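You operate a simulated robot arm through the tools that you are given. There is no shell and no other tool.

You run a simulated robot arm. Do the job below in one go: nothing can be reset, and whatever is moved stays where it is left.

Task
Dust the patch on the panel, test its gloss and tag it.
Fine: blue rag first, back in its spot; press the gloss tester on and put it back; of the two tags beside the panel, green for 60 or more, red for less; it stands on the patch.

Only the result counts: the job must be done as asked and must still hold three seconds after the hand-in. Knocking over, shifting, dropping, spilling or breaking anything else fails it.

Robot
A 7-joint arm with a two-finger gripper, fixed in place. Base frame: the origin is at the foot of the arm, x ahead of it, y to its left, z up; the work surface is at about z = 800. Readings come in mm, rad, newtons and seconds.
With the tool pointing down near the work surface it reaches from about 380 to 780 mm from the base axis. Its first joint turns from -2.496 to 2.496 rad. Payload 2.45 kg.
Tool frame: the origin (TCP) lies between the finger pads and is the grasp point; the fingertips stand 26 mm ahead of it; z points along the fingers, y is the line along which they close. Largest opening 96 mm; the body of the gripper starts 69 mm behind the TCP.
Orientation is told as [roll, pitch, yaw] about the base's x, y, z axes, in that order, counted from this pose: with the fingers straight down and closing along the base's y, the tool's x points along the base's -x, its y along +y and its z along -z.

Tools
- The arm moves only by the tool drive_tool. Its argument "motion" is a list of rows, each an object (a shift or turn left out is 0, a gripper value left out holds the last) with "travel": the shift along the base's x, y, z in units of 100 mm (1.0 is 100 mm), a list of three; "rotation": the turn, a rotation vector about the base's x, y, z in units of 90 degrees (1.0 is 90 degrees), a list of three. In form: [{"travel": [tx, ty, tz], "rotation": [rx, ry, rz]}, ...]. A call has 1 to 20 rows; each row is the pose to reach, as a shift and turn from the pose commanded when the call began. "grip" is the finger opening in mm, from 0 to 96, set as the call begins (left out, the last holds). A call with a number of a shift or a turn outside -1 to 1 is refused whole. A row lasts 0.2 s, in which the tool goes at most 50 mm and 0.15 rad; a call with a longer step from one row to the next is refused whole, and so is a gripper value outside its range. A pose out of reach is approached as far as the arm can. The call stops where the force on the tool passes 40 N (or 10 N more than at its start, if that is more) or the arm is blocked; 0.2 s more then pass. The fingers move at their own pace and stop on an object; they squeeze with about 35 N. The grip force told is the motor's: it shows also when the fingers shut on nothing. Time passes only in rows, and 0.2 s behind the last, so rows that repeat a pose let the fingers close. The reply holds the time, the measured pose of the TCP, the force on the tool along the base axes, the opening and the grip force, in the units named above and with some noise, with the torque about the TCP (base axes, N m) and any sound that the robot's microphone picked up.
- Cameras (640 x 400 px; columns grow to the right, rows downward): "scene" is fixed at [220, -498.9, 1582.2]; the picture's right is [0.67, -0.74, 0.00], its down [-0.64, -0.58, -0.51] and it looks along [0.38, 0.34, -0.86] (base axes); focal length 254 px, centre (320, 200). "wrist" rides on the gripper at [82, 3, -98] in the tool frame; the picture's right is [-0.04, 1.00, 0.00], its down [-0.73, -0.03, -0.68] and it looks along [-0.68, -0.03, 0.73] (tool axes); focal length 256 px, centre (320, 200). There is no depth. A picture from a camera that has moved, and an enlarged one, comes with that camera's place and axes in the base frame and with its lens.
- capture(camera): a new picture of that camera. No time passes.
- lift_body(by): slides the trunk up (or, below 0, down) by that many mm; the arm rides with it, the base frame stays. It gives what a move gives, with no picture.
- close_up(camera, box): a new picture of the part [left, top, right, bottom] of that camera's present view, enlarged. No time passes.
- finish_job(): hands the job in; it is judged then, once.

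Nothing tells you positions but the pictures and the camera data. Unless the task says otherwise, let go and move clear before handing in.

The tools are called by a JSON object that holds its "api" and its "payload". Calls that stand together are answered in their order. drive_tool: Moves the arm, as the interface text tells. Its arguments: {"type":"object","properties":{"motion":{"type":"array"},"grip":{"type":"number"}},"required":["motion"]} The other tools are called the same way: lift_body (by) slides the trunk up or down; capture (camera) takes a picture; close_up (camera, box) takes an enlarged picture of a part of a camera's view; finish_job () hands the job in.

At the start:

```text
time: 0.0
ee_pos: [494.2, 3.9, 1175.6]
tool_rot: [0.0, -0.002, 0.0]
wrist_force: [-0.2, -0.2, -0.4]
moment: [0.0, -0.01, -0.01]
width: 95.9
grip_force: 0.0
trunk travel left (down, up): [-550.0, 90.0]
```

scene: 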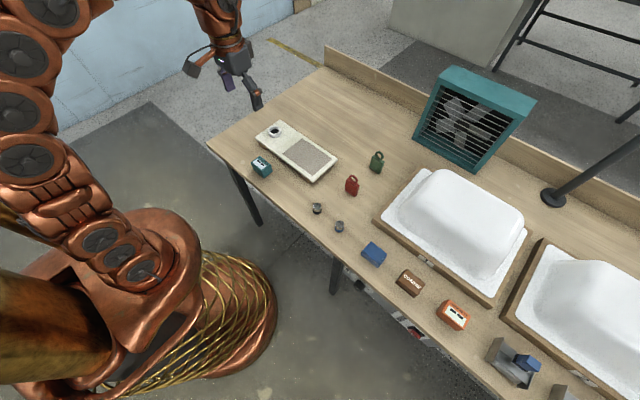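
wrist: 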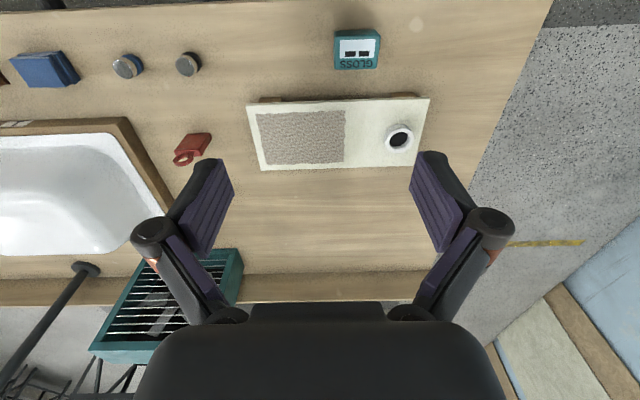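

I see a panel with a grey rough patch and a white ring/knob, a teal "GLOSS" tester beside it, red and green tags, two small knobs, a blue rag, a brown block, an orange meter and other things. I'll take enlarged views first to locate everything.

{"api": "close_up", "payload": {"camera": "scene", "box": [220, 100, 420, 225]}}

{"api": "close_up", "payload": {"camera": "scene", "box": [300, 180, 500, 305]}}

{"api": "close_up", "payload": {"camera": "scene", "box": [380, 250, 620, 400]}}

{"api": "close_up", "payload": {"camera": "wrist", "box": [160, 10, 450, 190]}}

{"api": "close_up", "payload": {"camera": "wrist", "box": [0, 30, 230, 175]}}

```text
3.20 times, centred on (320, 162) of scene
camera zoom: at [220.0, -498.9, 1582.2], right [0.67, -0.74, 0.0], down [-0.64, -0.58, -0.51], along [0.38, 0.34, -0.86], focal length 814 px, centre (320, 320)
```

zoom: 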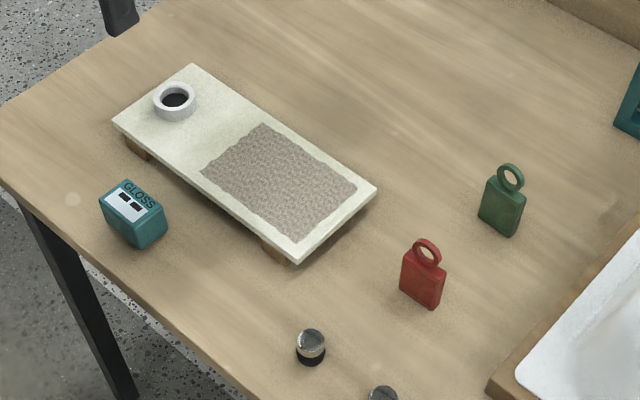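

```text
3.20 times, centred on (400, 242) of scene
camera zoom: at [220.0, -498.9, 1582.2], right [0.67, -0.74, 0.0], down [-0.64, -0.58, -0.51], along [0.38, 0.34, -0.86], focal length 814 px, centre (64, 64)
```

zoom: 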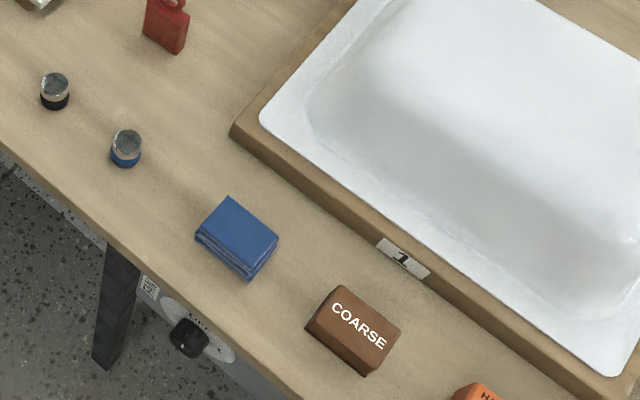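

```text
2.67 times, centred on (500, 325) of scene
camera zoom: at [220.0, -498.9, 1582.2], right [0.67, -0.74, 0.0], down [-0.64, -0.58, -0.51], along [0.38, 0.34, -0.86], focal length 678 px, centre (-160, -133)
```

zoom: 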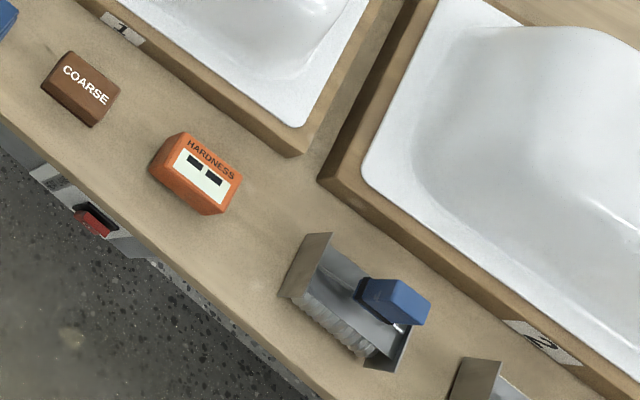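

```text
2.21 times, centred on (305, 100) of wrist
camera zoom: at [412.5, 7.8, 1275.0], right [0.04, 1.0, 0.0], down [0.73, -0.03, 0.68], along [0.68, -0.03, -0.73], focal length 565 px, centre (353, 421)
```

zoom: 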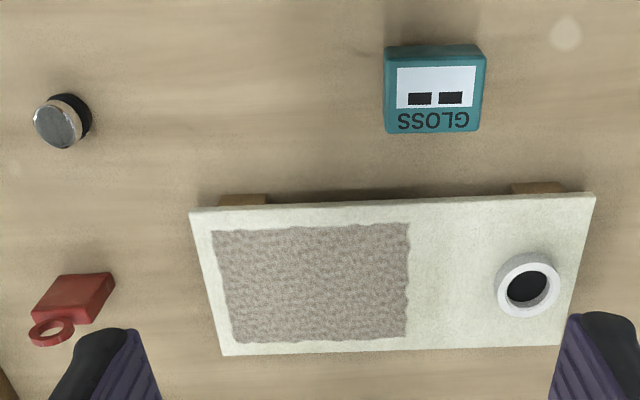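

```text
2.76 times, centred on (115, 102) of wrist
camera zoom: at [412.5, 7.8, 1275.0], right [0.04, 1.0, 0.0], down [0.73, -0.03, 0.68], along [0.68, -0.03, -0.73], focal length 706 px, centre (886, 469)
```

zoom: 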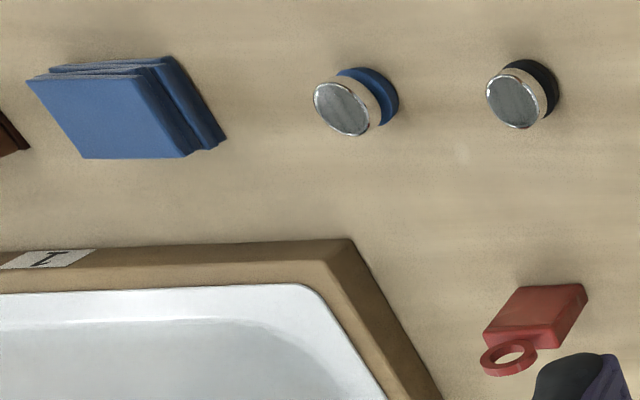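

The panel lies at roughly x 594–733, y −127–189, with the patch around (663, −33). The gloss tester is near (514, 58), the blue rag near (525, −450), the red tag near (678, −242), and the green tag farther out near (826, −245). I'll move over toward the rag first.

{"api": "drive_tool", "payload": {"motion": [{"travel": [0.1, -0.45, 0]}, {"travel": [0.2, -0.9, 0]}, {"travel": [0.2, -1.0, 0]}]}}

```text
time: 0.8
ee_pos: [514.8, -96.2, 1175.5]
tool_rot: [0.001, -0.002, 0.0]
wrist_force: [0.4, 0.3, 0.2]
moment: [0.0, -0.01, 0.0]
width: 96.0
grip_force: 0.0
trunk travel left (down, up): [-550.0, 90.0]
```

The arm follows commands exactly. I continue toward the rag at this height.

{"api": "drive_tool", "payload": {"motion": [{"travel": [0, -0.5, 0]}, {"travel": [0, -1.0, 0]}]}}

{"api": "drive_tool", "payload": {"motion": [{"travel": [0, -0.5, 0]}, {"travel": [0, -1.0, 0]}]}}

{"api": "drive_tool", "payload": {"motion": [{"travel": [0, -0.5, 0]}, {"travel": [0, -1.0, 0]}]}}

{"api": "capture", "payload": {"camera": "wrist"}}

{"api": "capture", "payload": {"camera": "scene"}}

```text
time: 1.4
ee_pos: [514.5, -196.0, 1176.9]
tool_rot: [-0.002, 0.001, 0.0]
wrist_force: [-0.4, -0.2, 1.2]
moment: [-0.05, -0.05, 0.0]
width: 96.1
grip_force: 0.3
trunk travel left (down, up): [-550.0, 90.0]
```

```text
time: 2.0
ee_pos: [514.4, -295.5, 1177.1]
tool_rot: [-0.001, -0.002, 0.0]
wrist_force: [0.0, 0.8, 0.5]
moment: [-0.08, -0.04, -0.03]
width: 95.8
grip_force: 0.1
trunk travel left (down, up): [-550.0, 90.0]
```

```text
time: 2.6
ee_pos: [505.4, -379.4, 1149.4]
tool_rot: [0.009, 0.001, -0.001]
wrist_force: [1.0, -2.1, 0.3]
moment: [0.13, 0.06, 0.04]
width: 96.1
grip_force: 0.1
out of reach, approached as far as the arm can: row 1, 2
trunk travel left (down, up): [-550.0, 90.0]
```

```text
taken
camera wrist: at [422.0, -377.3, 1249.0], right [0.04, 1.0, 0.01], down [0.73, -0.04, 0.68], along [0.68, -0.02, -0.73], focal length 256 px, centre (320, 200)
```

wrist: 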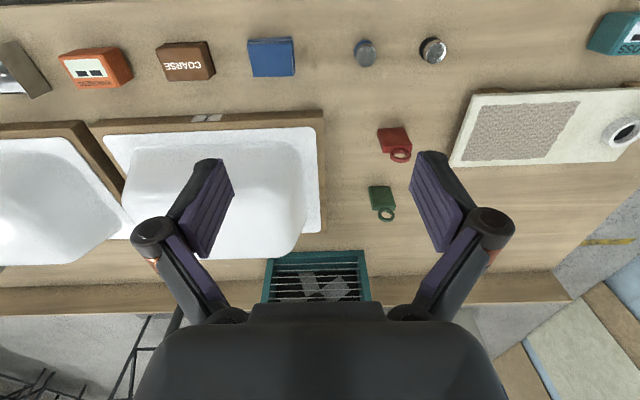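

```text
taken
```

scene: 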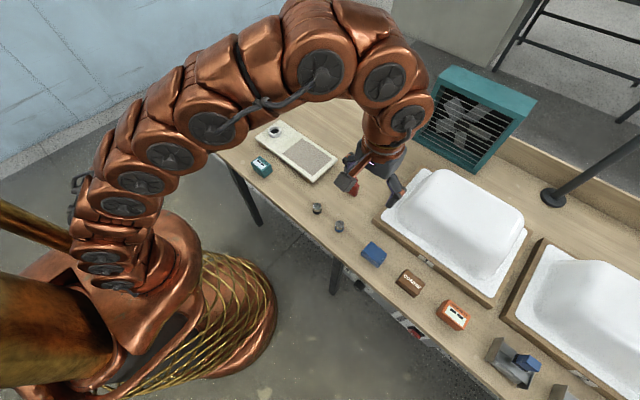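

At this height the arm reaches its limit, so I'll come down. The rag is now visible nearly straight ahead.

{"api": "drive_tool", "payload": {"motion": [{"travel": [0, 0, -0.5]}, {"travel": [0, 0, -1.0]}, {"travel": [0, 0, -1.0]}]}}

{"api": "drive_tool", "payload": {"motion": [{"travel": [0, -0.2, -0.45]}, {"travel": [0, -0.4, -0.9]}, {"travel": [0, -0.5, -1.0]}, {"travel": [0, -0.5, -1.0]}]}}

{"api": "capture", "payload": {"camera": "wrist"}}

```text
time: 3.4
ee_pos: [504.2, -369.3, 1050.3]
tool_rot: [0.0, 0.0, -0.002]
wrist_force: [1.0, 0.3, -0.7]
moment: [0.02, 0.01, 0.02]
width: 96.0
grip_force: 0.1
trunk travel left (down, up): [-550.0, 90.0]
```

```text
time: 4.4
ee_pos: [505.2, -420.4, 950.8]
tool_rot: [0.0, -0.001, -0.001]
wrist_force: [-0.8, 0.0, 0.5]
moment: [0.0, -0.02, 0.02]
width: 96.0
grip_force: 0.1
trunk travel left (down, up): [-550.0, 90.0]
```

```text
taken
camera wrist: at [422.1, -417.4, 1050.1], right [0.04, 1.0, 0.0], down [0.73, -0.03, 0.68], along [0.68, -0.03, -0.73], focal length 256 px, centre (320, 200)
```

wrist: 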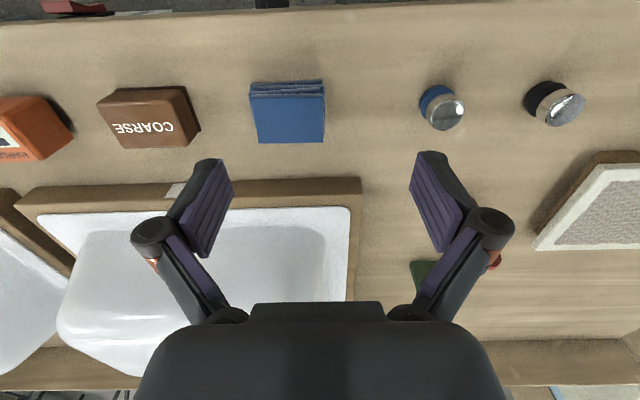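

The rag is at about (527, −451), roughly 64 mm wide with its top near z 822. I'll move above it and look again before going down.

{"api": "drive_tool", "payload": {"motion": [{"travel": [0.11, -0.15, -0.3]}, {"travel": [0.22, -0.305, -0.6]}, {"travel": [0.22, -0.305, -0.75]}, {"travel": [0.22, -0.305, -0.75]}]}}

{"api": "capture", "payload": {"camera": "wrist"}}

{"api": "close_up", "payload": {"camera": "scene", "box": [300, 180, 460, 280]}}

```text
time: 5.4
ee_pos: [527.5, -451.7, 874.9]
tool_rot: [0.001, 0.002, 0.001]
wrist_force: [-0.3, -0.2, -0.1]
moment: [-0.03, -0.03, 0.03]
width: 96.1
grip_force: 0.0
trunk travel left (down, up): [-550.0, 90.0]
```

```text
taken
camera wrist: at [445.0, -448.7, 974.8], right [0.04, 1.0, 0.0], down [0.73, -0.03, 0.68], along [0.68, -0.03, -0.73], focal length 256 px, centre (320, 200)
```

wrist: 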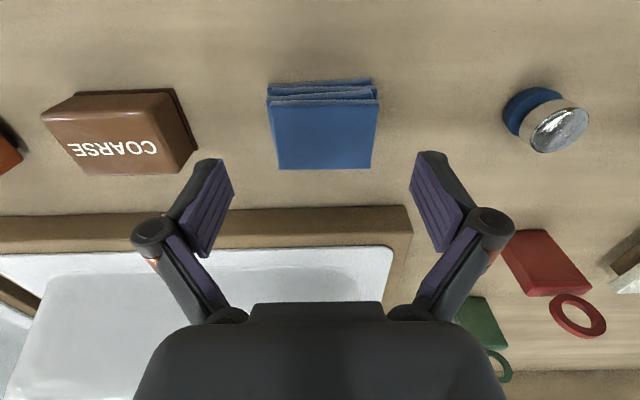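

```text
4.00 times, centred on (380, 230) of scene
camera zoom: at [220.0, -498.9, 1582.2], right [0.67, -0.74, 0.0], down [-0.64, -0.58, -0.51], along [0.38, 0.34, -0.86], focal length 1017 px, centre (80, 80)
```

zoom: 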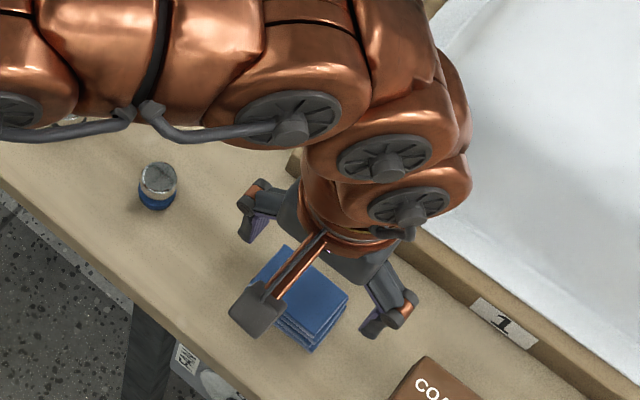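

I need a better estimate of the rag's height, so I'm enlarging both views.

{"api": "close_up", "payload": {"camera": "scene", "box": [350, 230, 398, 260]}}

{"api": "close_up", "payload": {"camera": "wrist", "box": [240, 60, 400, 180]}}

```text
13.33 times, centred on (374, 245) of scene
camera zoom: at [220.0, -498.9, 1582.2], right [0.67, -0.74, 0.0], down [-0.64, -0.58, -0.51], along [0.38, 0.34, -0.86], focal length 3391 px, centre (-400, -400)
```

zoom: 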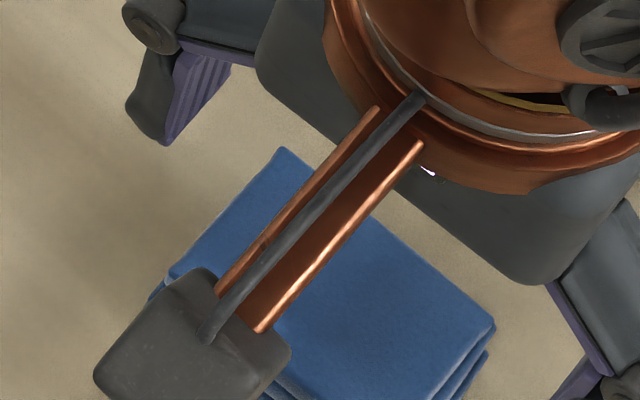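

```text
3.33 times, centred on (320, 120) of wrist
camera zoom: at [445.0, -448.7, 974.8], right [0.04, 1.0, 0.0], down [0.73, -0.03, 0.68], along [0.68, -0.03, -0.73], focal length 853 px, centre (320, 467)
```

zoom: 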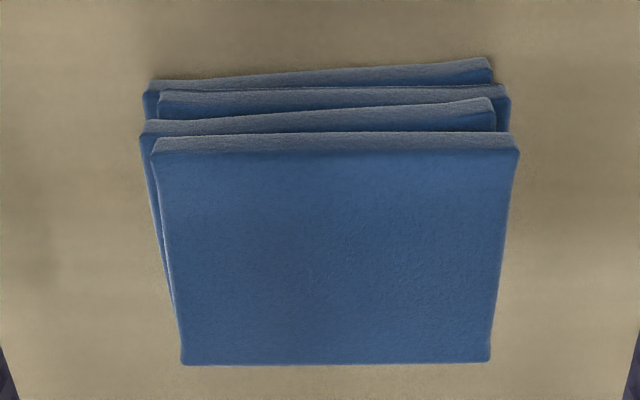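

The rag is about 45 × 62 mm and 35 mm tall, centred at (525, −450). I'll lower around it with the fingertips just clear of the table, then close.

{"api": "drive_tool", "payload": {"motion": [{"travel": [-0.02, 0.012, -0.2]}, {"travel": [-0.02, 0.012, -0.38]}, {"travel": [-0.02, 0.012, -0.43]}, {"travel": [-0.02, 0.012, -0.43]}]}}

{"api": "capture", "payload": {"camera": "wrist"}}

```text
time: 6.4
ee_pos: [524.8, -450.7, 833.4]
tool_rot: [0.0, -0.001, 0.0]
wrist_force: [0.6, -0.2, 0.4]
moment: [-0.03, -0.01, 0.0]
width: 96.0
grip_force: 0.1
trunk travel left (down, up): [-550.0, 90.0]
```

```text
taken
camera wrist: at [443.2, -447.3, 932.4], right [0.04, 1.0, 0.0], down [0.73, -0.03, 0.68], along [0.68, -0.03, -0.73], focal length 256 px, centre (320, 200)
```

wrist: 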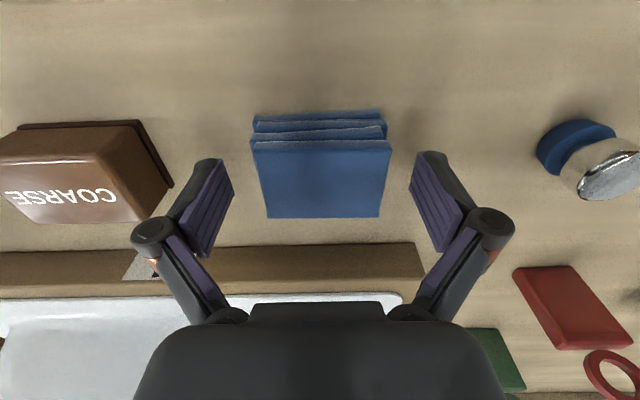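

The fingers straddle the rag cleanly. Closing now.

{"api": "drive_tool", "payload": {"motion": [{"travel": [0, 0, 0]}, {"travel": [0, 0, 0]}, {"travel": [0, 0, 0]}, {"travel": [0, 0, 0]}, {"travel": [0, 0, 0]}], "grip": 30}}

```text
time: 7.6
ee_pos: [525.0, -450.4, 833.7]
tool_rot: [0.001, -0.002, 0.0]
wrist_force: [1.1, 0.9, 4.3]
moment: [-0.12, -0.02, 0.03]
width: 67.0
grip_force: 35.3
trunk travel left (down, up): [-550.0, 90.0]
```

Gripped at 67 mm width. Lifting straight up.

{"api": "drive_tool", "payload": {"motion": [{"travel": [0, 0, 0.2]}, {"travel": [0, 0, 0.6]}, {"travel": [0, 0, 1.0]}, {"travel": [0, 0, 1.0]}]}}

{"api": "capture", "payload": {"camera": "wrist"}}

{"api": "capture", "payload": {"camera": "scene"}}

```text
time: 8.6
ee_pos: [525.8, -451.2, 934.0]
tool_rot: [0.0, 0.0, 0.001]
wrist_force: [-0.2, 0.7, -1.1]
moment: [0.02, -0.03, 0.02]
width: 67.2
grip_force: 34.5
trunk travel left (down, up): [-550.0, 90.0]
```

```text
taken
camera wrist: at [442.9, -447.8, 1032.8], right [0.04, 1.0, 0.0], down [0.73, -0.03, 0.68], along [0.68, -0.03, -0.73], focal length 256 px, centre (320, 200)
```

wrist: 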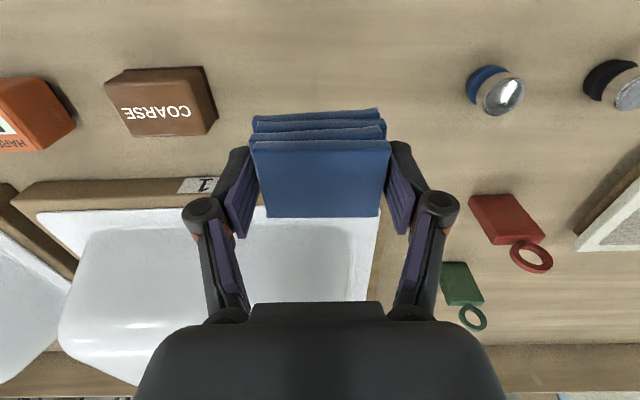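

```text
taken
```

scene: 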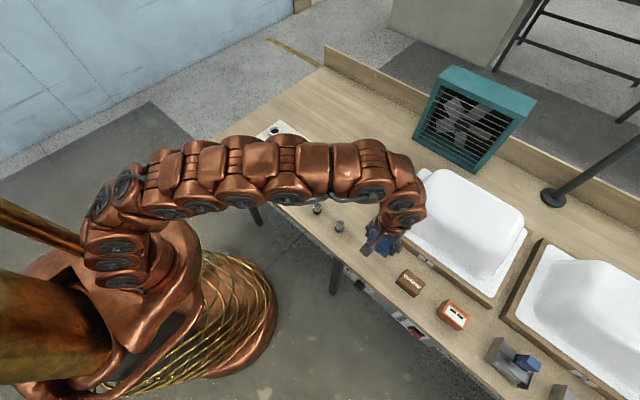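

The rag is held firmly. Carrying it at height along y toward the panel.

{"api": "drive_tool", "payload": {"motion": [{"travel": [0, 0.4, 0]}, {"travel": [0, 0.85, 0]}, {"travel": [0, 1.0, 0]}]}}

{"api": "drive_tool", "payload": {"motion": [{"travel": [0, 0.4, 0]}, {"travel": [0, 0.85, 0]}, {"travel": [0, 1.0, 0]}]}}

{"api": "drive_tool", "payload": {"motion": [{"travel": [0, 0.4, 0]}, {"travel": [0, 0.85, 0]}, {"travel": [0, 1.0, 0]}]}}

{"api": "drive_tool", "payload": {"motion": [{"travel": [0.1, 0.4, 0]}, {"travel": [0.3, 0.8, 0]}, {"travel": [0.5, 1.0, 0]}, {"travel": [0.5, 1.0, 0]}]}}

{"api": "capture", "payload": {"camera": "wrist"}}

```text
time: 9.4
ee_pos: [524.7, -350.6, 933.4]
tool_rot: [0.0, 0.0, -0.002]
wrist_force: [-1.0, -0.5, -1.3]
moment: [0.04, 0.01, -0.03]
width: 66.9
grip_force: 35.1
trunk travel left (down, up): [-550.0, 90.0]
```

```text
time: 10.2
ee_pos: [524.7, -250.4, 932.7]
tool_rot: [0.001, 0.002, 0.0]
wrist_force: [0.7, 0.5, 0.1]
moment: [0.02, -0.01, 0.01]
width: 66.9
grip_force: 35.0
trunk travel left (down, up): [-550.0, 90.0]
```

```text
time: 11.0
ee_pos: [524.1, -149.7, 932.6]
tool_rot: [0.0, 0.001, 0.0]
wrist_force: [-0.6, -1.1, -1.4]
moment: [0.02, 0.01, -0.03]
width: 66.8
grip_force: 35.5
trunk travel left (down, up): [-550.0, 90.0]
```

```text
time: 12.0
ee_pos: [575.1, -50.4, 933.5]
tool_rot: [0.0, -0.001, 0.0]
wrist_force: [1.0, 0.3, 0.0]
moment: [0.01, -0.03, -0.04]
width: 66.9
grip_force: 34.6
trunk travel left (down, up): [-550.0, 90.0]
```

```text
taken
camera wrist: at [492.9, -46.1, 1032.4], right [0.04, 1.0, 0.0], down [0.73, -0.03, 0.68], along [0.68, -0.03, -0.73], focal length 256 px, centre (320, 200)
```

wrist: 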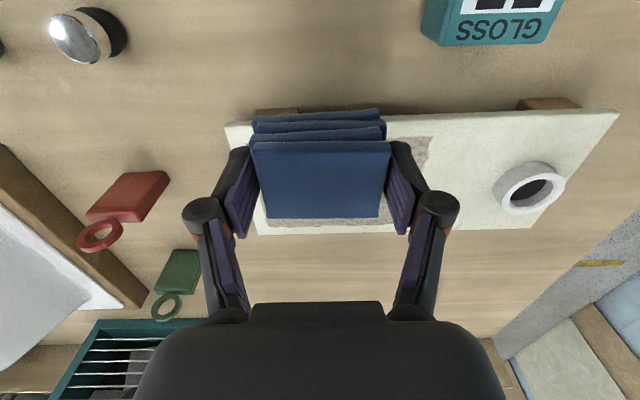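

The panel and patch estimates agree with the earlier ones. I'll move over the patch centre and come down to just above it.

{"api": "drive_tool", "payload": {"motion": [{"travel": [0.4, 0.08, 0]}, {"travel": [0.8, 0.16, 0]}, {"travel": [0.88, 0.17, -0.25]}, {"travel": [0.88, 0.17, -0.5]}, {"travel": [0.88, 0.17, -0.58]}, {"travel": [0.88, 0.17, -0.58]}]}}

{"api": "capture", "payload": {"camera": "wrist"}}

{"api": "close_up", "payload": {"camera": "scene", "box": [240, 100, 400, 200]}}

```text
time: 13.4
ee_pos: [663.0, -33.4, 875.3]
tool_rot: [-0.001, 0.0, 0.001]
wrist_force: [-0.5, 0.4, 0.0]
moment: [0.01, -0.04, 0.0]
width: 67.1
grip_force: 35.0
trunk travel left (down, up): [-550.0, 90.0]
```

```text
taken
camera wrist: at [581.0, -30.4, 974.1], right [0.04, 1.0, 0.0], down [0.73, -0.03, 0.68], along [0.68, -0.03, -0.73], focal length 256 px, centre (320, 200)
```

wrist: 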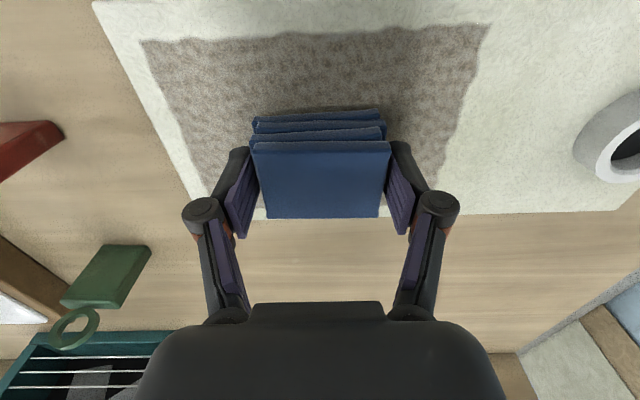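

```text
4.00 times, centred on (320, 150) of scene
camera zoom: at [220.0, -498.9, 1582.2], right [0.67, -0.74, 0.0], down [-0.64, -0.58, -0.51], along [0.38, 0.34, -0.86], focal length 1017 px, centre (320, 400)
```

zoom: 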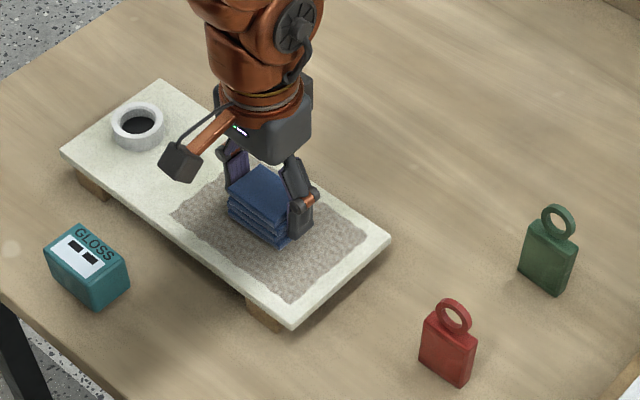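

The rag is above the patch. I'll go down in small steps to find contact.

{"api": "drive_tool", "payload": {"motion": [{"travel": [0, 0, -0.03]}, {"travel": [0, 0, -0.05]}, {"travel": [0, 0, -0.06]}, {"travel": [0, 0, -0.06]}]}}

{"api": "drive_tool", "payload": {"motion": [{"travel": [0, 0, -0.02]}, {"travel": [0, 0, -0.02]}]}}

```text
time: 14.4
ee_pos: [663.5, -33.6, 870.1]
tool_rot: [0.0, -0.002, -0.001]
wrist_force: [1.1, -1.0, 2.4]
moment: [-0.09, 0.03, 0.01]
width: 66.9
grip_force: 35.2
trunk travel left (down, up): [-550.0, 90.0]
```

```text
time: 15.0
ee_pos: [664.8, -33.5, 870.0]
tool_rot: [-0.001, -0.004, -0.001]
wrist_force: [-0.3, 0.3, 26.4]
moment: [-0.04, 0.25, 0.01]
width: 67.2
grip_force: 35.4
trunk travel left (down, up): [-550.0, 90.0]
```

Contact is at about z 870. I'll ease up to a light pressure.

{"api": "drive_tool", "payload": {"motion": [{"travel": [0, 0, 0.013]}, {"travel": [0, 0, 0.013]}]}}

```text
time: 15.6
ee_pos: [663.2, -32.7, 869.0]
tool_rot: [0.0, -0.003, 0.001]
wrist_force: [4.6, 0.3, 22.6]
moment: [-0.03, -0.1, -0.03]
width: 67.1
grip_force: 35.3
trunk travel left (down, up): [-550.0, 90.0]
```

{"api": "drive_tool", "payload": {"motion": [{"travel": [0, 0, 0.01]}, {"travel": [0, 0, 0.01]}, {"travel": [0, 0, 0.01]}]}}

```text
time: 16.4
ee_pos: [662.9, -33.6, 869.6]
tool_rot: [0.001, 0.001, 0.001]
wrist_force: [6.0, -0.9, 12.1]
moment: [-0.05, -0.27, 0.03]
width: 67.1
grip_force: 35.3
trunk travel left (down, up): [-550.0, 90.0]
```

About 12 N of pressure now. I'll start the first stroke along y in the middle lane.

{"api": "drive_tool", "payload": {"motion": [{"travel": [0, -0.15, 0]}, {"travel": [0, -0.3, 0]}, {"travel": [0, -0.45, 0]}, {"travel": [0, -0.6, 0]}, {"travel": [0, -0.45, 0]}, {"travel": [0, -0.3, 0]}, {"travel": [0, -0.15, 0]}, {"travel": [0, 0, 0]}, {"travel": [0, 0.15, 0]}, {"travel": [0, 0.3, 0]}, {"travel": [0, 0.45, 0]}, {"travel": [0, 0.6, 0]}]}}

{"api": "close_up", "payload": {"camera": "scene", "box": [240, 100, 400, 200]}}

{"api": "capture", "payload": {"camera": "wrist"}}

```text
time: 19.0
ee_pos: [663.4, 28.1, 870.9]
tool_rot: [-0.001, 0.0, -0.001]
wrist_force: [-0.7, 0.4, -0.5]
moment: [-0.01, 0.01, -0.04]
width: 67.0
grip_force: 34.7
trunk travel left (down, up): [-550.0, 90.0]
```

```text
4.00 times, centred on (320, 150) of scene
camera zoom: at [220.0, -498.9, 1582.2], right [0.67, -0.74, 0.0], down [-0.64, -0.58, -0.51], along [0.38, 0.34, -0.86], focal length 1017 px, centre (320, 400)
```

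zoom: 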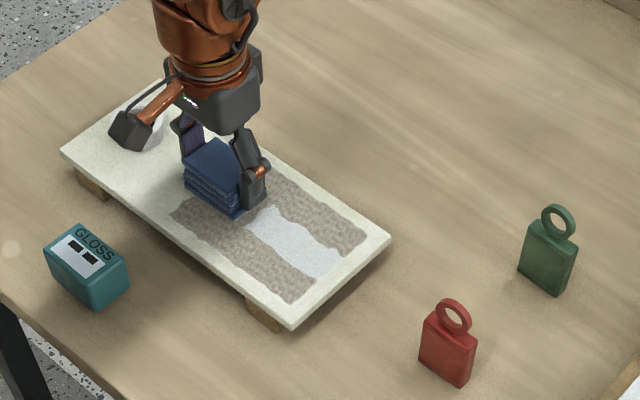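

```text
taken
camera wrist: at [580.8, 29.6, 968.5], right [0.04, 1.0, 0.0], down [0.73, -0.03, 0.68], along [0.68, -0.03, -0.73], focal length 256 px, centre (320, 200)
```

wrist: 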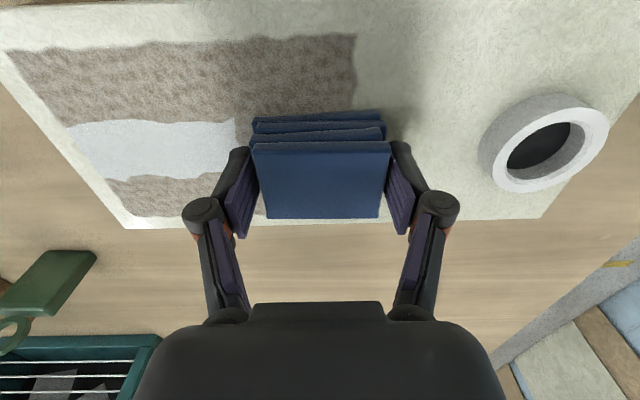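

The wiped strip is clean, so dusting works. Pressure has dropped off, so I'll press slightly again before the next lane.

{"api": "drive_tool", "payload": {"motion": [{"travel": [0, 0, -0.008]}, {"travel": [0, 0, -0.012]}, {"travel": [0, 0, -0.012]}]}}

```text
time: 19.8
ee_pos: [663.3, 25.6, 869.4]
tool_rot: [-0.001, -0.002, 0.0]
wrist_force: [-0.9, -2.2, 13.0]
moment: [-0.04, 0.18, 0.01]
width: 67.4
grip_force: 35.1
trunk travel left (down, up): [-550.0, 90.0]
```

{"api": "drive_tool", "payload": {"motion": [{"travel": [0.14, 0, 0]}, {"travel": [0.28, 0, 0]}, {"travel": [0.28, -0.15, 0]}, {"travel": [0.28, -0.3, 0]}, {"travel": [0.28, -0.45, 0]}, {"travel": [0.28, -0.6, 0]}, {"travel": [0.28, -0.75, 0]}, {"travel": [0.28, -0.9, 0]}, {"travel": [0.28, -1.0, 0]}]}}

{"api": "close_up", "payload": {"camera": "scene", "box": [240, 100, 400, 200]}}

```text
time: 21.8
ee_pos: [690.3, -73.6, 869.0]
tool_rot: [0.001, -0.001, -0.001]
wrist_force: [0.5, 3.9, 11.4]
moment: [0.18, 0.01, -0.01]
width: 66.7
grip_force: 35.3
trunk travel left (down, up): [-550.0, 90.0]
```

```text
4.00 times, centred on (320, 150) of scene
camera zoom: at [220.0, -498.9, 1582.2], right [0.67, -0.74, 0.0], down [-0.64, -0.58, -0.51], along [0.38, 0.34, -0.86], focal length 1017 px, centre (320, 400)
```

zoom: 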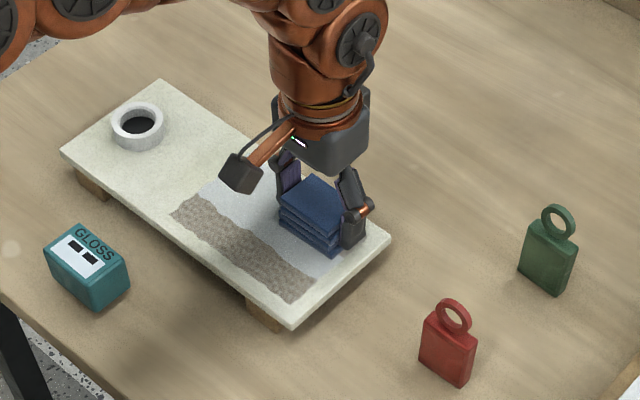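

Contact held and the far lane is clearing. I'll finish the −y end and sweep back along the far edge.

{"api": "drive_tool", "payload": {"motion": [{"travel": [0, -0.12, 0]}, {"travel": [0, -0.22, 0]}, {"travel": [0.1, -0.22, 0]}, {"travel": [0.17, -0.22, 0]}, {"travel": [0.17, -0.07, 0]}, {"travel": [0.17, 0.08, 0]}, {"travel": [0.17, 0.23, 0]}, {"travel": [0.17, 0.38, 0]}, {"travel": [0.17, 0.53, 0]}, {"travel": [0.17, 0.68, 0]}, {"travel": [0.17, 0.83, 0]}, {"travel": [0.17, 1.0, 0]}]}}

{"api": "close_up", "payload": {"camera": "scene", "box": [240, 100, 400, 200]}}

```text
time: 24.4
ee_pos: [708.0, 26.9, 867.8]
tool_rot: [-0.001, -0.002, 0.0]
wrist_force: [0.0, -4.6, 15.4]
moment: [-0.27, 0.02, 0.05]
width: 67.1
grip_force: 34.4
trunk travel left (down, up): [-550.0, 90.0]
```

```text
4.00 times, centred on (320, 150) of scene
camera zoom: at [220.0, -498.9, 1582.2], right [0.67, -0.74, 0.0], down [-0.64, -0.58, -0.51], along [0.38, 0.34, -0.86], focal length 1017 px, centre (320, 400)
```

zoom: 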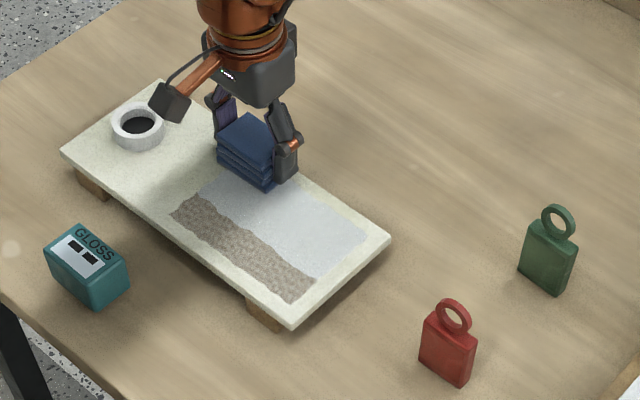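

The far half is clean. I'll now sweep across to the near lane and along it.

{"api": "drive_tool", "payload": {"motion": [{"travel": [-0.15, 0, 0]}, {"travel": [-0.3, 0, 0]}, {"travel": [-0.45, 0, 0]}, {"travel": [-0.6, 0, 0]}, {"travel": [-0.73, 0, 0]}, {"travel": [-0.73, -0.15, 0]}, {"travel": [-0.73, -0.3, 0]}, {"travel": [-0.73, -0.45, 0]}, {"travel": [-0.73, -0.6, 0]}, {"travel": [-0.73, -0.75, 0]}, {"travel": [-0.73, -0.9, 0]}, {"travel": [-0.73, -1.0, 0]}]}}

{"api": "close_up", "payload": {"camera": "scene", "box": [240, 100, 400, 200]}}

```text
time: 27.0
ee_pos: [635.7, -73.4, 869.0]
tool_rot: [-0.004, 0.001, -0.001]
wrist_force: [-0.3, 5.0, 11.9]
moment: [0.22, -0.03, 0.05]
width: 66.9
grip_force: 35.6
trunk travel left (down, up): [-550.0, 90.0]
```

```text
4.00 times, centred on (320, 150) of scene
camera zoom: at [220.0, -498.9, 1582.2], right [0.67, -0.74, 0.0], down [-0.64, -0.58, -0.51], along [0.38, 0.34, -0.86], focal length 1017 px, centre (320, 400)
```

zoom: 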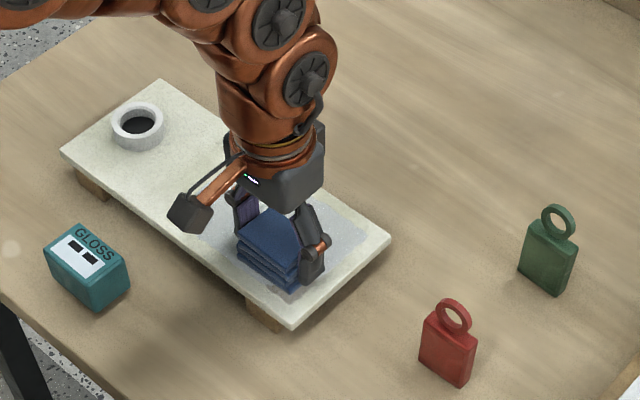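

Nearly done. I'll finish the −y end, step to the near edge and sweep back.

{"api": "drive_tool", "payload": {"motion": [{"travel": [0, -0.12, 0]}, {"travel": [0, -0.22, 0]}, {"travel": [-0.1, -0.22, 0]}, {"travel": [-0.17, -0.22, 0]}, {"travel": [-0.17, -0.07, 0]}, {"travel": [-0.17, 0.08, 0]}, {"travel": [-0.17, 0.23, 0]}, {"travel": [-0.17, 0.38, 0]}, {"travel": [-0.17, 0.53, 0]}, {"travel": [-0.17, 0.68, 0]}, {"travel": [-0.17, 0.83, 0]}, {"travel": [-0.17, 1.0, 0]}]}}

{"api": "close_up", "payload": {"camera": "scene", "box": [240, 100, 400, 200]}}

{"api": "capture", "payload": {"camera": "wrist"}}

```text
time: 29.6
ee_pos: [617.3, 25.6, 867.5]
tool_rot: [0.0, -0.001, -0.001]
wrist_force: [-0.2, -6.1, 18.4]
moment: [-0.2, 0.06, 0.04]
width: 67.2
grip_force: 35.5
trunk travel left (down, up): [-550.0, 90.0]
```

```text
4.00 times, centred on (320, 150) of scene
camera zoom: at [220.0, -498.9, 1582.2], right [0.67, -0.74, 0.0], down [-0.64, -0.58, -0.51], along [0.38, 0.34, -0.86], focal length 1017 px, centre (320, 400)
```

zoom: 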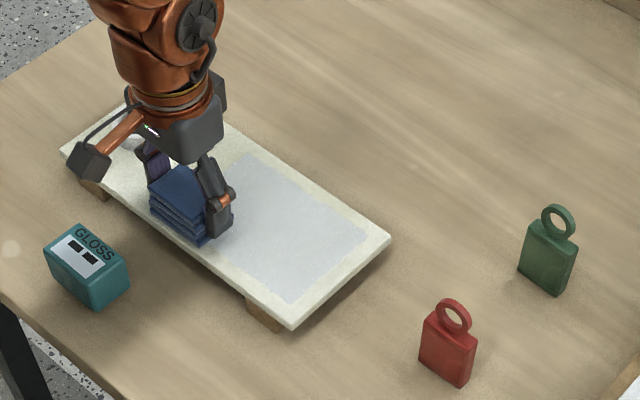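

```text
taken
camera wrist: at [535.7, 29.8, 967.5], right [0.04, 1.0, 0.0], down [0.73, -0.03, 0.68], along [0.68, -0.03, -0.73], focal length 256 px, centre (320, 200)
```

wrist: 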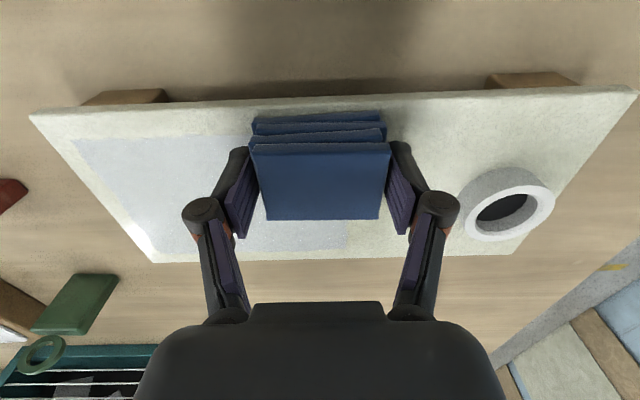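

The whole patch looks clean. Lifting the rag off to check.

{"api": "drive_tool", "payload": {"motion": [{"travel": [0, 0, 0.2]}, {"travel": [-0.2, -0.1, 0.5]}, {"travel": [-0.6, -0.3, 0.65]}, {"travel": [-0.9, -0.5, 0.65]}, {"travel": [-0.9, -0.5, 0.65]}]}}

{"api": "close_up", "payload": {"camera": "scene", "box": [240, 100, 400, 200]}}

{"api": "capture", "payload": {"camera": "wrist"}}

```text
time: 30.8
ee_pos: [528.6, -22.2, 932.9]
tool_rot: [0.001, 0.0, -0.001]
wrist_force: [-0.7, 0.3, 0.9]
moment: [-0.02, 0.02, -0.03]
width: 67.0
grip_force: 35.2
trunk travel left (down, up): [-550.0, 90.0]
```

```text
4.00 times, centred on (320, 150) of scene
camera zoom: at [220.0, -498.9, 1582.2], right [0.67, -0.74, 0.0], down [-0.64, -0.58, -0.51], along [0.38, 0.34, -0.86], focal length 1017 px, centre (320, 400)
```

zoom: 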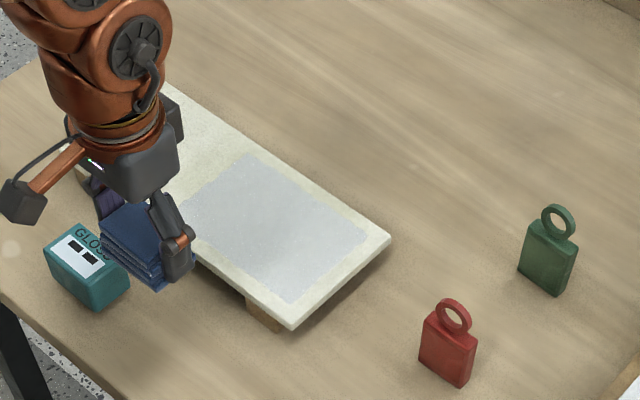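

```text
taken
camera wrist: at [445.5, -20.9, 1032.7], right [0.04, 1.0, 0.0], down [0.73, -0.03, 0.68], along [0.68, -0.03, -0.73], focal length 256 px, centre (320, 200)
```

wrist: 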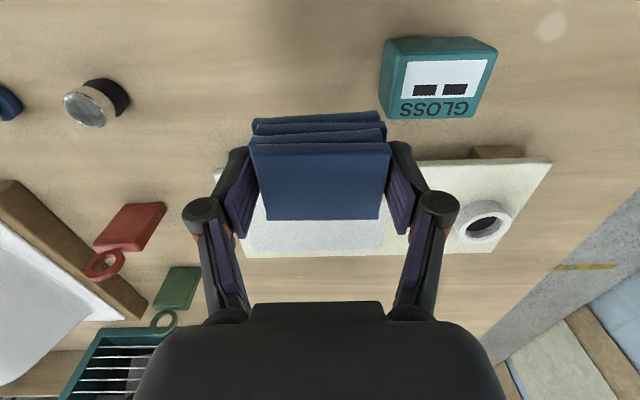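

The patch is clean everywhere and the panel hasn't moved. Now I carry the rag back to its spot at (525, −450.5).

{"api": "drive_tool", "payload": {"motion": [{"travel": [-0.03, -0.4, 0]}, {"travel": [-0.03, -0.85, 0]}, {"travel": [-0.03, -1.0, 0]}]}}

{"api": "drive_tool", "payload": {"motion": [{"travel": [0, -0.4, 0]}, {"travel": [0, -0.85, 0]}, {"travel": [0, -1.0, 0]}]}}

{"api": "drive_tool", "payload": {"motion": [{"travel": [0, -0.4, 0]}, {"travel": [0, -0.85, 0]}, {"travel": [0, -1.0, 0]}]}}

{"api": "drive_tool", "payload": {"motion": [{"travel": [0, -0.4, 0]}, {"travel": [0, -0.85, 0]}, {"travel": [0, -1.0, 0]}]}}

{"api": "drive_tool", "payload": {"motion": [{"travel": [0, -0.2, 0]}, {"travel": [0, -0.27, -0.3]}, {"travel": [0, -0.27, -0.6]}, {"travel": [0, -0.27, -0.8]}, {"travel": [0, -0.27, -0.8]}]}}

{"api": "capture", "payload": {"camera": "wrist"}}

```text
time: 31.6
ee_pos: [523.8, -123.8, 933.3]
tool_rot: [0.0, 0.001, 0.0]
wrist_force: [0.3, -0.1, -0.2]
moment: [-0.02, -0.03, 0.03]
width: 66.8
grip_force: 34.9
trunk travel left (down, up): [-550.0, 90.0]
```

```text
time: 32.4
ee_pos: [525.8, -224.2, 935.3]
tool_rot: [0.0, 0.0, 0.0]
wrist_force: [0.2, -0.5, -0.1]
moment: [-0.03, -0.04, 0.02]
width: 66.8
grip_force: 34.9
trunk travel left (down, up): [-550.0, 90.0]
```

```text
time: 33.2
ee_pos: [525.0, -323.4, 933.3]
tool_rot: [-0.001, -0.001, 0.001]
wrist_force: [-0.1, 0.0, 0.0]
moment: [-0.01, 0.0, -0.04]
width: 66.9
grip_force: 35.2
trunk travel left (down, up): [-550.0, 90.0]
```

```text
time: 34.0
ee_pos: [525.5, -424.2, 934.1]
tool_rot: [-0.003, -0.001, 0.0]
wrist_force: [-0.4, 0.4, -1.0]
moment: [0.0, 0.02, -0.01]
width: 67.0
grip_force: 34.4
trunk travel left (down, up): [-550.0, 90.0]
```

```text
time: 35.2
ee_pos: [526.1, -450.1, 852.6]
tool_rot: [0.0, 0.0, 0.001]
wrist_force: [-0.5, 0.2, 0.2]
moment: [0.02, -0.01, 0.0]
width: 66.8
grip_force: 34.9
trunk travel left (down, up): [-550.0, 90.0]
```

```text
taken
camera wrist: at [443.1, -446.6, 951.8], right [0.04, 1.0, 0.0], down [0.73, -0.03, 0.68], along [0.68, -0.03, -0.73], focal length 256 px, centre (320, 200)
```

wrist: 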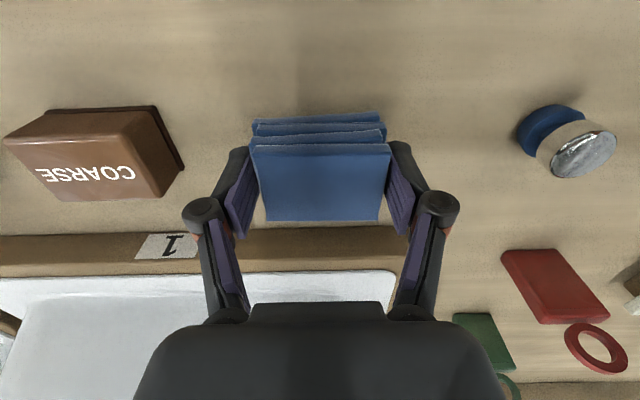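

Over its spot. I'll lower to the table slowly.

{"api": "drive_tool", "payload": {"motion": [{"travel": [0, 0, -0.08]}, {"travel": [0, 0, -0.14]}, {"travel": [0, 0, -0.17]}, {"travel": [0, 0, -0.185]}, {"travel": [0, 0, -0.185]}]}}

```text
time: 36.4
ee_pos: [525.0, -449.5, 833.1]
tool_rot: [-0.001, -0.001, 0.0]
wrist_force: [0.7, -1.0, -0.6]
moment: [0.0, 0.0, -0.01]
width: 67.0
grip_force: 35.5
trunk travel left (down, up): [-550.0, 90.0]
```

{"api": "drive_tool", "payload": {"motion": [{"travel": [0, 0, -0.01]}, {"travel": [0, 0, -0.02]}, {"travel": [0, 0, -0.02]}]}}

```text
time: 37.2
ee_pos: [524.6, -449.2, 832.4]
tool_rot: [-0.001, 0.0, 0.001]
wrist_force: [-0.1, -0.2, -0.5]
moment: [-0.02, 0.02, -0.01]
width: 66.9
grip_force: 35.1
trunk travel left (down, up): [-550.0, 90.0]
```

{"api": "drive_tool", "payload": {"motion": [{"travel": [0, 0, -0.01]}, {"travel": [0, 0, -0.01]}]}}

{"api": "drive_tool", "payload": {"motion": [{"travel": [0, 0, -0.01]}, {"travel": [0, 0, -0.01]}]}}

```text
time: 37.8
ee_pos: [526.6, -451.1, 833.1]
tool_rot: [0.001, -0.002, 0.001]
wrist_force: [-1.3, 0.5, 6.8]
moment: [0.08, 0.06, -0.02]
width: 67.0
grip_force: 35.0
trunk travel left (down, up): [-550.0, 90.0]
```

```text
time: 38.4
ee_pos: [525.7, -450.8, 831.3]
tool_rot: [-0.001, -0.003, 0.002]
wrist_force: [-0.8, -0.9, 21.6]
moment: [0.23, 0.08, 0.02]
width: 67.0
grip_force: 35.0
trunk travel left (down, up): [-550.0, 90.0]
```

Rag is on the table. I'll ease the pressure, open the fingers, and rise.

{"api": "drive_tool", "payload": {"motion": [{"travel": [0, 0, 0.012]}, {"travel": [0, 0, 0.012]}]}}

{"api": "drive_tool", "payload": {"motion": [{"travel": [0, 0, 0]}, {"travel": [0, 0, 0]}, {"travel": [0, 0, 0]}, {"travel": [0, 0, 0]}], "grip": 96}}

{"api": "drive_tool", "payload": {"motion": [{"travel": [0, 0, 0.2]}, {"travel": [0, 0, 0.6]}, {"travel": [0, 0, 1.0]}, {"travel": [0, 0, 1.0]}]}}

{"api": "capture", "payload": {"camera": "wrist"}}

{"api": "capture", "payload": {"camera": "scene"}}

```text
time: 39.0
ee_pos: [525.6, -450.7, 832.4]
tool_rot: [0.001, -0.002, 0.0]
wrist_force: [2.9, -3.7, 15.9]
moment: [-0.13, -0.12, 0.0]
width: 67.2
grip_force: 34.9
trunk travel left (down, up): [-550.0, 90.0]
```

```text
time: 40.0
ee_pos: [525.1, -450.0, 831.3]
tool_rot: [0.0, 0.001, 0.0]
wrist_force: [0.6, -0.3, 0.1]
moment: [0.0, 0.01, 0.0]
width: 96.1
grip_force: 0.1
trunk travel left (down, up): [-550.0, 90.0]
```

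```text
time: 41.0
ee_pos: [525.5, -450.4, 932.4]
tool_rot: [0.0, 0.0, 0.0]
wrist_force: [-0.3, 0.1, -0.4]
moment: [-0.01, -0.03, 0.02]
width: 95.9
grip_force: 0.1
trunk travel left (down, up): [-550.0, 90.0]
```

```text
taken
camera wrist: at [442.9, -447.4, 1031.2], right [0.04, 1.0, 0.0], down [0.73, -0.03, 0.68], along [0.68, -0.03, -0.73], focal length 256 px, centre (320, 200)
```

wrist: 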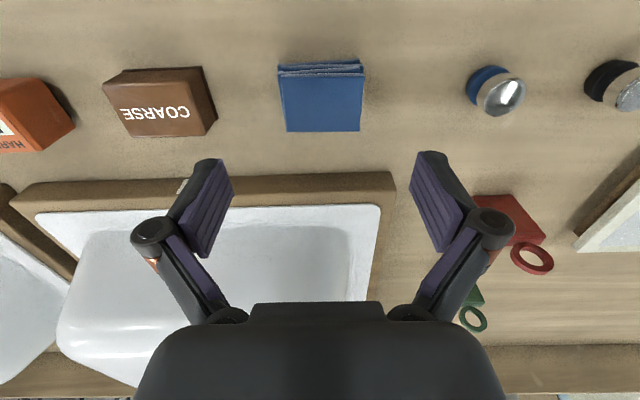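

```text
taken
```

scene: 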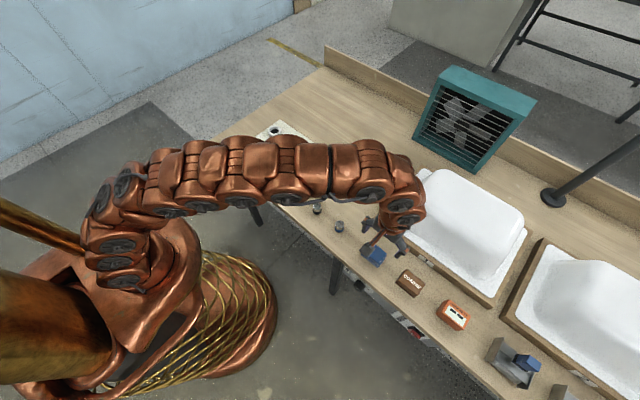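

The rag is back in its place. Next is the gloss tester near (514, 58), so I travel there with the gripper open.

{"api": "drive_tool", "payload": {"motion": [{"travel": [0, 0.45, 0]}, {"travel": [0, 0.9, 0]}, {"travel": [0, 1.0, 0]}]}}

{"api": "drive_tool", "payload": {"motion": [{"travel": [0, 0.45, 0]}, {"travel": [0, 0.9, 0]}, {"travel": [0, 1.0, 0]}]}}

{"api": "drive_tool", "payload": {"motion": [{"travel": [0, 0.45, 0]}, {"travel": [0, 0.9, 0]}, {"travel": [0, 1.0, 0]}]}}

{"api": "drive_tool", "payload": {"motion": [{"travel": [0, 0.45, 0]}, {"travel": [0, 0.9, 0]}, {"travel": [0, 1.0, 0]}]}}

{"api": "drive_tool", "payload": {"motion": [{"travel": [-0.1, 0.45, 0]}, {"travel": [-0.2, 0.9, 0]}, {"travel": [-0.2, 1.0, 0]}, {"travel": [-0.2, 1.0, 0]}]}}

{"api": "capture", "payload": {"camera": "wrist"}}

{"api": "close_up", "payload": {"camera": "scene", "box": [220, 130, 316, 190]}}

```text
time: 41.8
ee_pos: [525.6, -349.5, 931.5]
tool_rot: [-0.001, 0.002, 0.0]
wrist_force: [-0.4, -0.1, -0.7]
moment: [0.03, -0.03, 0.0]
width: 95.9
grip_force: 0.2
trunk travel left (down, up): [-550.0, 90.0]
```

```text
time: 42.6
ee_pos: [524.9, -248.6, 932.0]
tool_rot: [0.001, 0.003, 0.0]
wrist_force: [0.2, 0.3, -0.8]
moment: [0.01, 0.04, 0.02]
width: 95.9
grip_force: 0.2
trunk travel left (down, up): [-550.0, 90.0]
```

```text
time: 43.4
ee_pos: [523.7, -148.0, 932.8]
tool_rot: [0.0, 0.001, -0.001]
wrist_force: [0.3, 0.2, -0.6]
moment: [0.01, 0.01, -0.03]
width: 96.1
grip_force: 0.1
trunk travel left (down, up): [-550.0, 90.0]
```

```text
time: 44.2
ee_pos: [525.3, -50.1, 932.3]
tool_rot: [0.0, -0.002, 0.001]
wrist_force: [0.0, -0.7, -0.7]
moment: [0.03, -0.02, -0.01]
width: 95.8
grip_force: 0.0
trunk travel left (down, up): [-550.0, 90.0]
```

```text
time: 45.2
ee_pos: [504.5, 50.6, 932.1]
tool_rot: [-0.001, 0.0, 0.002]
wrist_force: [0.4, -0.9, -0.5]
moment: [-0.02, -0.02, 0.0]
width: 96.3
grip_force: 0.0
trunk travel left (down, up): [-550.0, 90.0]
```

```text
taken
camera wrist: at [422.3, 53.7, 1031.2], right [0.04, 1.0, 0.0], down [0.73, -0.03, 0.68], along [0.68, -0.03, -0.73], focal length 256 px, centre (320, 200)
```

wrist: 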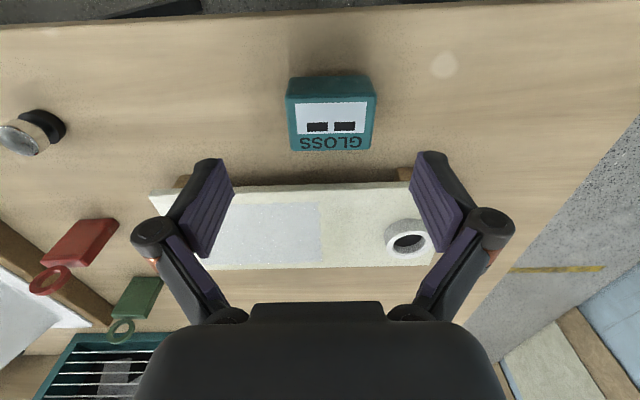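

```text
6.67 times, centred on (268, 160) of scene
camera zoom: at [220.0, -498.9, 1582.2], right [0.67, -0.74, 0.0], down [-0.64, -0.58, -0.51], along [0.38, 0.34, -0.86], focal length 1695 px, centre (667, 467)
```

zoom: 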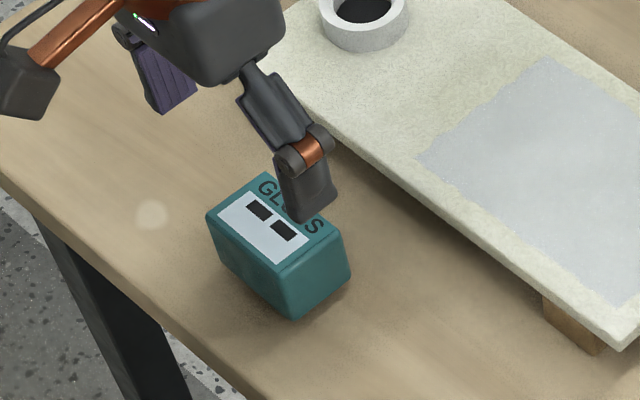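

The tester is about 43 × 62 mm with its top near z 848, centred around (515, 58). I'll move above it and look closer.

{"api": "drive_tool", "payload": {"motion": [{"travel": [0.1, 0.08, -0.2]}, {"travel": [0.1, 0.08, -0.45]}, {"travel": [0.1, 0.08, -0.45]}]}}

{"api": "capture", "payload": {"camera": "wrist"}}

{"api": "close_up", "payload": {"camera": "wrist", "box": [240, 60, 400, 180]}}

```text
time: 46.0
ee_pos: [515.0, 58.0, 887.5]
tool_rot: [0.002, 0.001, -0.003]
wrist_force: [0.5, -1.0, -0.4]
moment: [-0.01, -0.02, -0.01]
width: 95.9
grip_force: 0.1
trunk travel left (down, up): [-550.0, 90.0]
```

```text
taken
camera wrist: at [432.3, 61.4, 986.3], right [0.04, 1.0, 0.0], down [0.73, -0.03, 0.68], along [0.68, -0.03, -0.73], focal length 256 px, centre (320, 200)
```

wrist: 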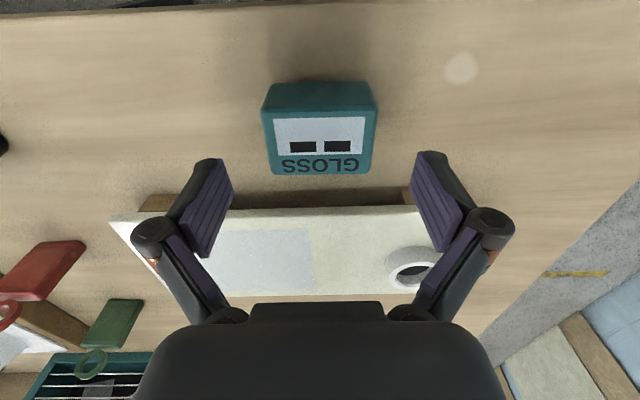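

```text
3.33 times, centred on (320, 120) of wrist
camera zoom: at [432.3, 61.4, 986.3], right [0.04, 1.0, 0.0], down [0.73, -0.03, 0.68], along [0.68, -0.03, -0.73], focal length 853 px, centre (320, 467)
```

zoom: 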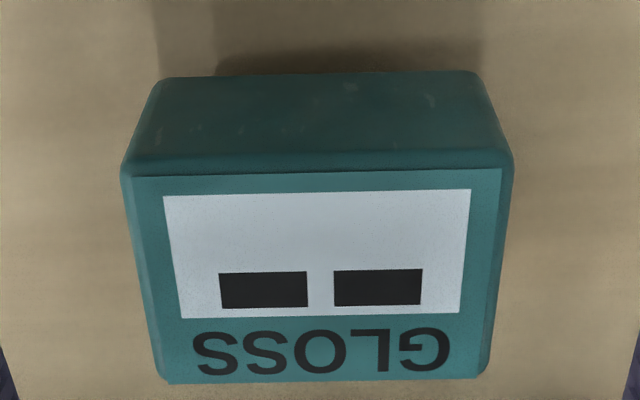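

The tester is squarely aligned, about 46 × 68 × 44 mm, centred at (517, 58). Lowering around it.

{"api": "drive_tool", "payload": {"motion": [{"travel": [0.02, 0, -0.2]}, {"travel": [0.02, 0, -0.4]}, {"travel": [0.02, 0, -0.53]}, {"travel": [0.02, 0, -0.53]}]}}

{"api": "capture", "payload": {"camera": "wrist"}}

```text
time: 47.0
ee_pos: [516.2, 58.1, 834.2]
tool_rot: [0.001, 0.0, -0.001]
wrist_force: [0.3, 0.3, 0.3]
moment: [0.0, -0.01, 0.0]
width: 96.3
grip_force: 0.1
trunk travel left (down, up): [-550.0, 90.0]
```

```text
taken
camera wrist: at [434.4, 61.1, 933.1], right [0.04, 1.0, 0.0], down [0.73, -0.03, 0.68], along [0.68, -0.03, -0.73], focal length 256 px, centre (320, 200)
```

wrist: 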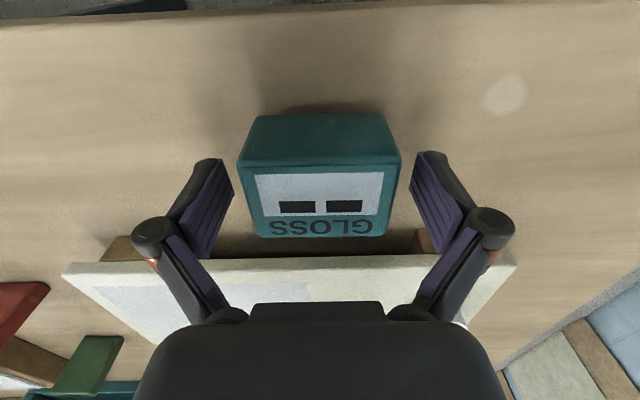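

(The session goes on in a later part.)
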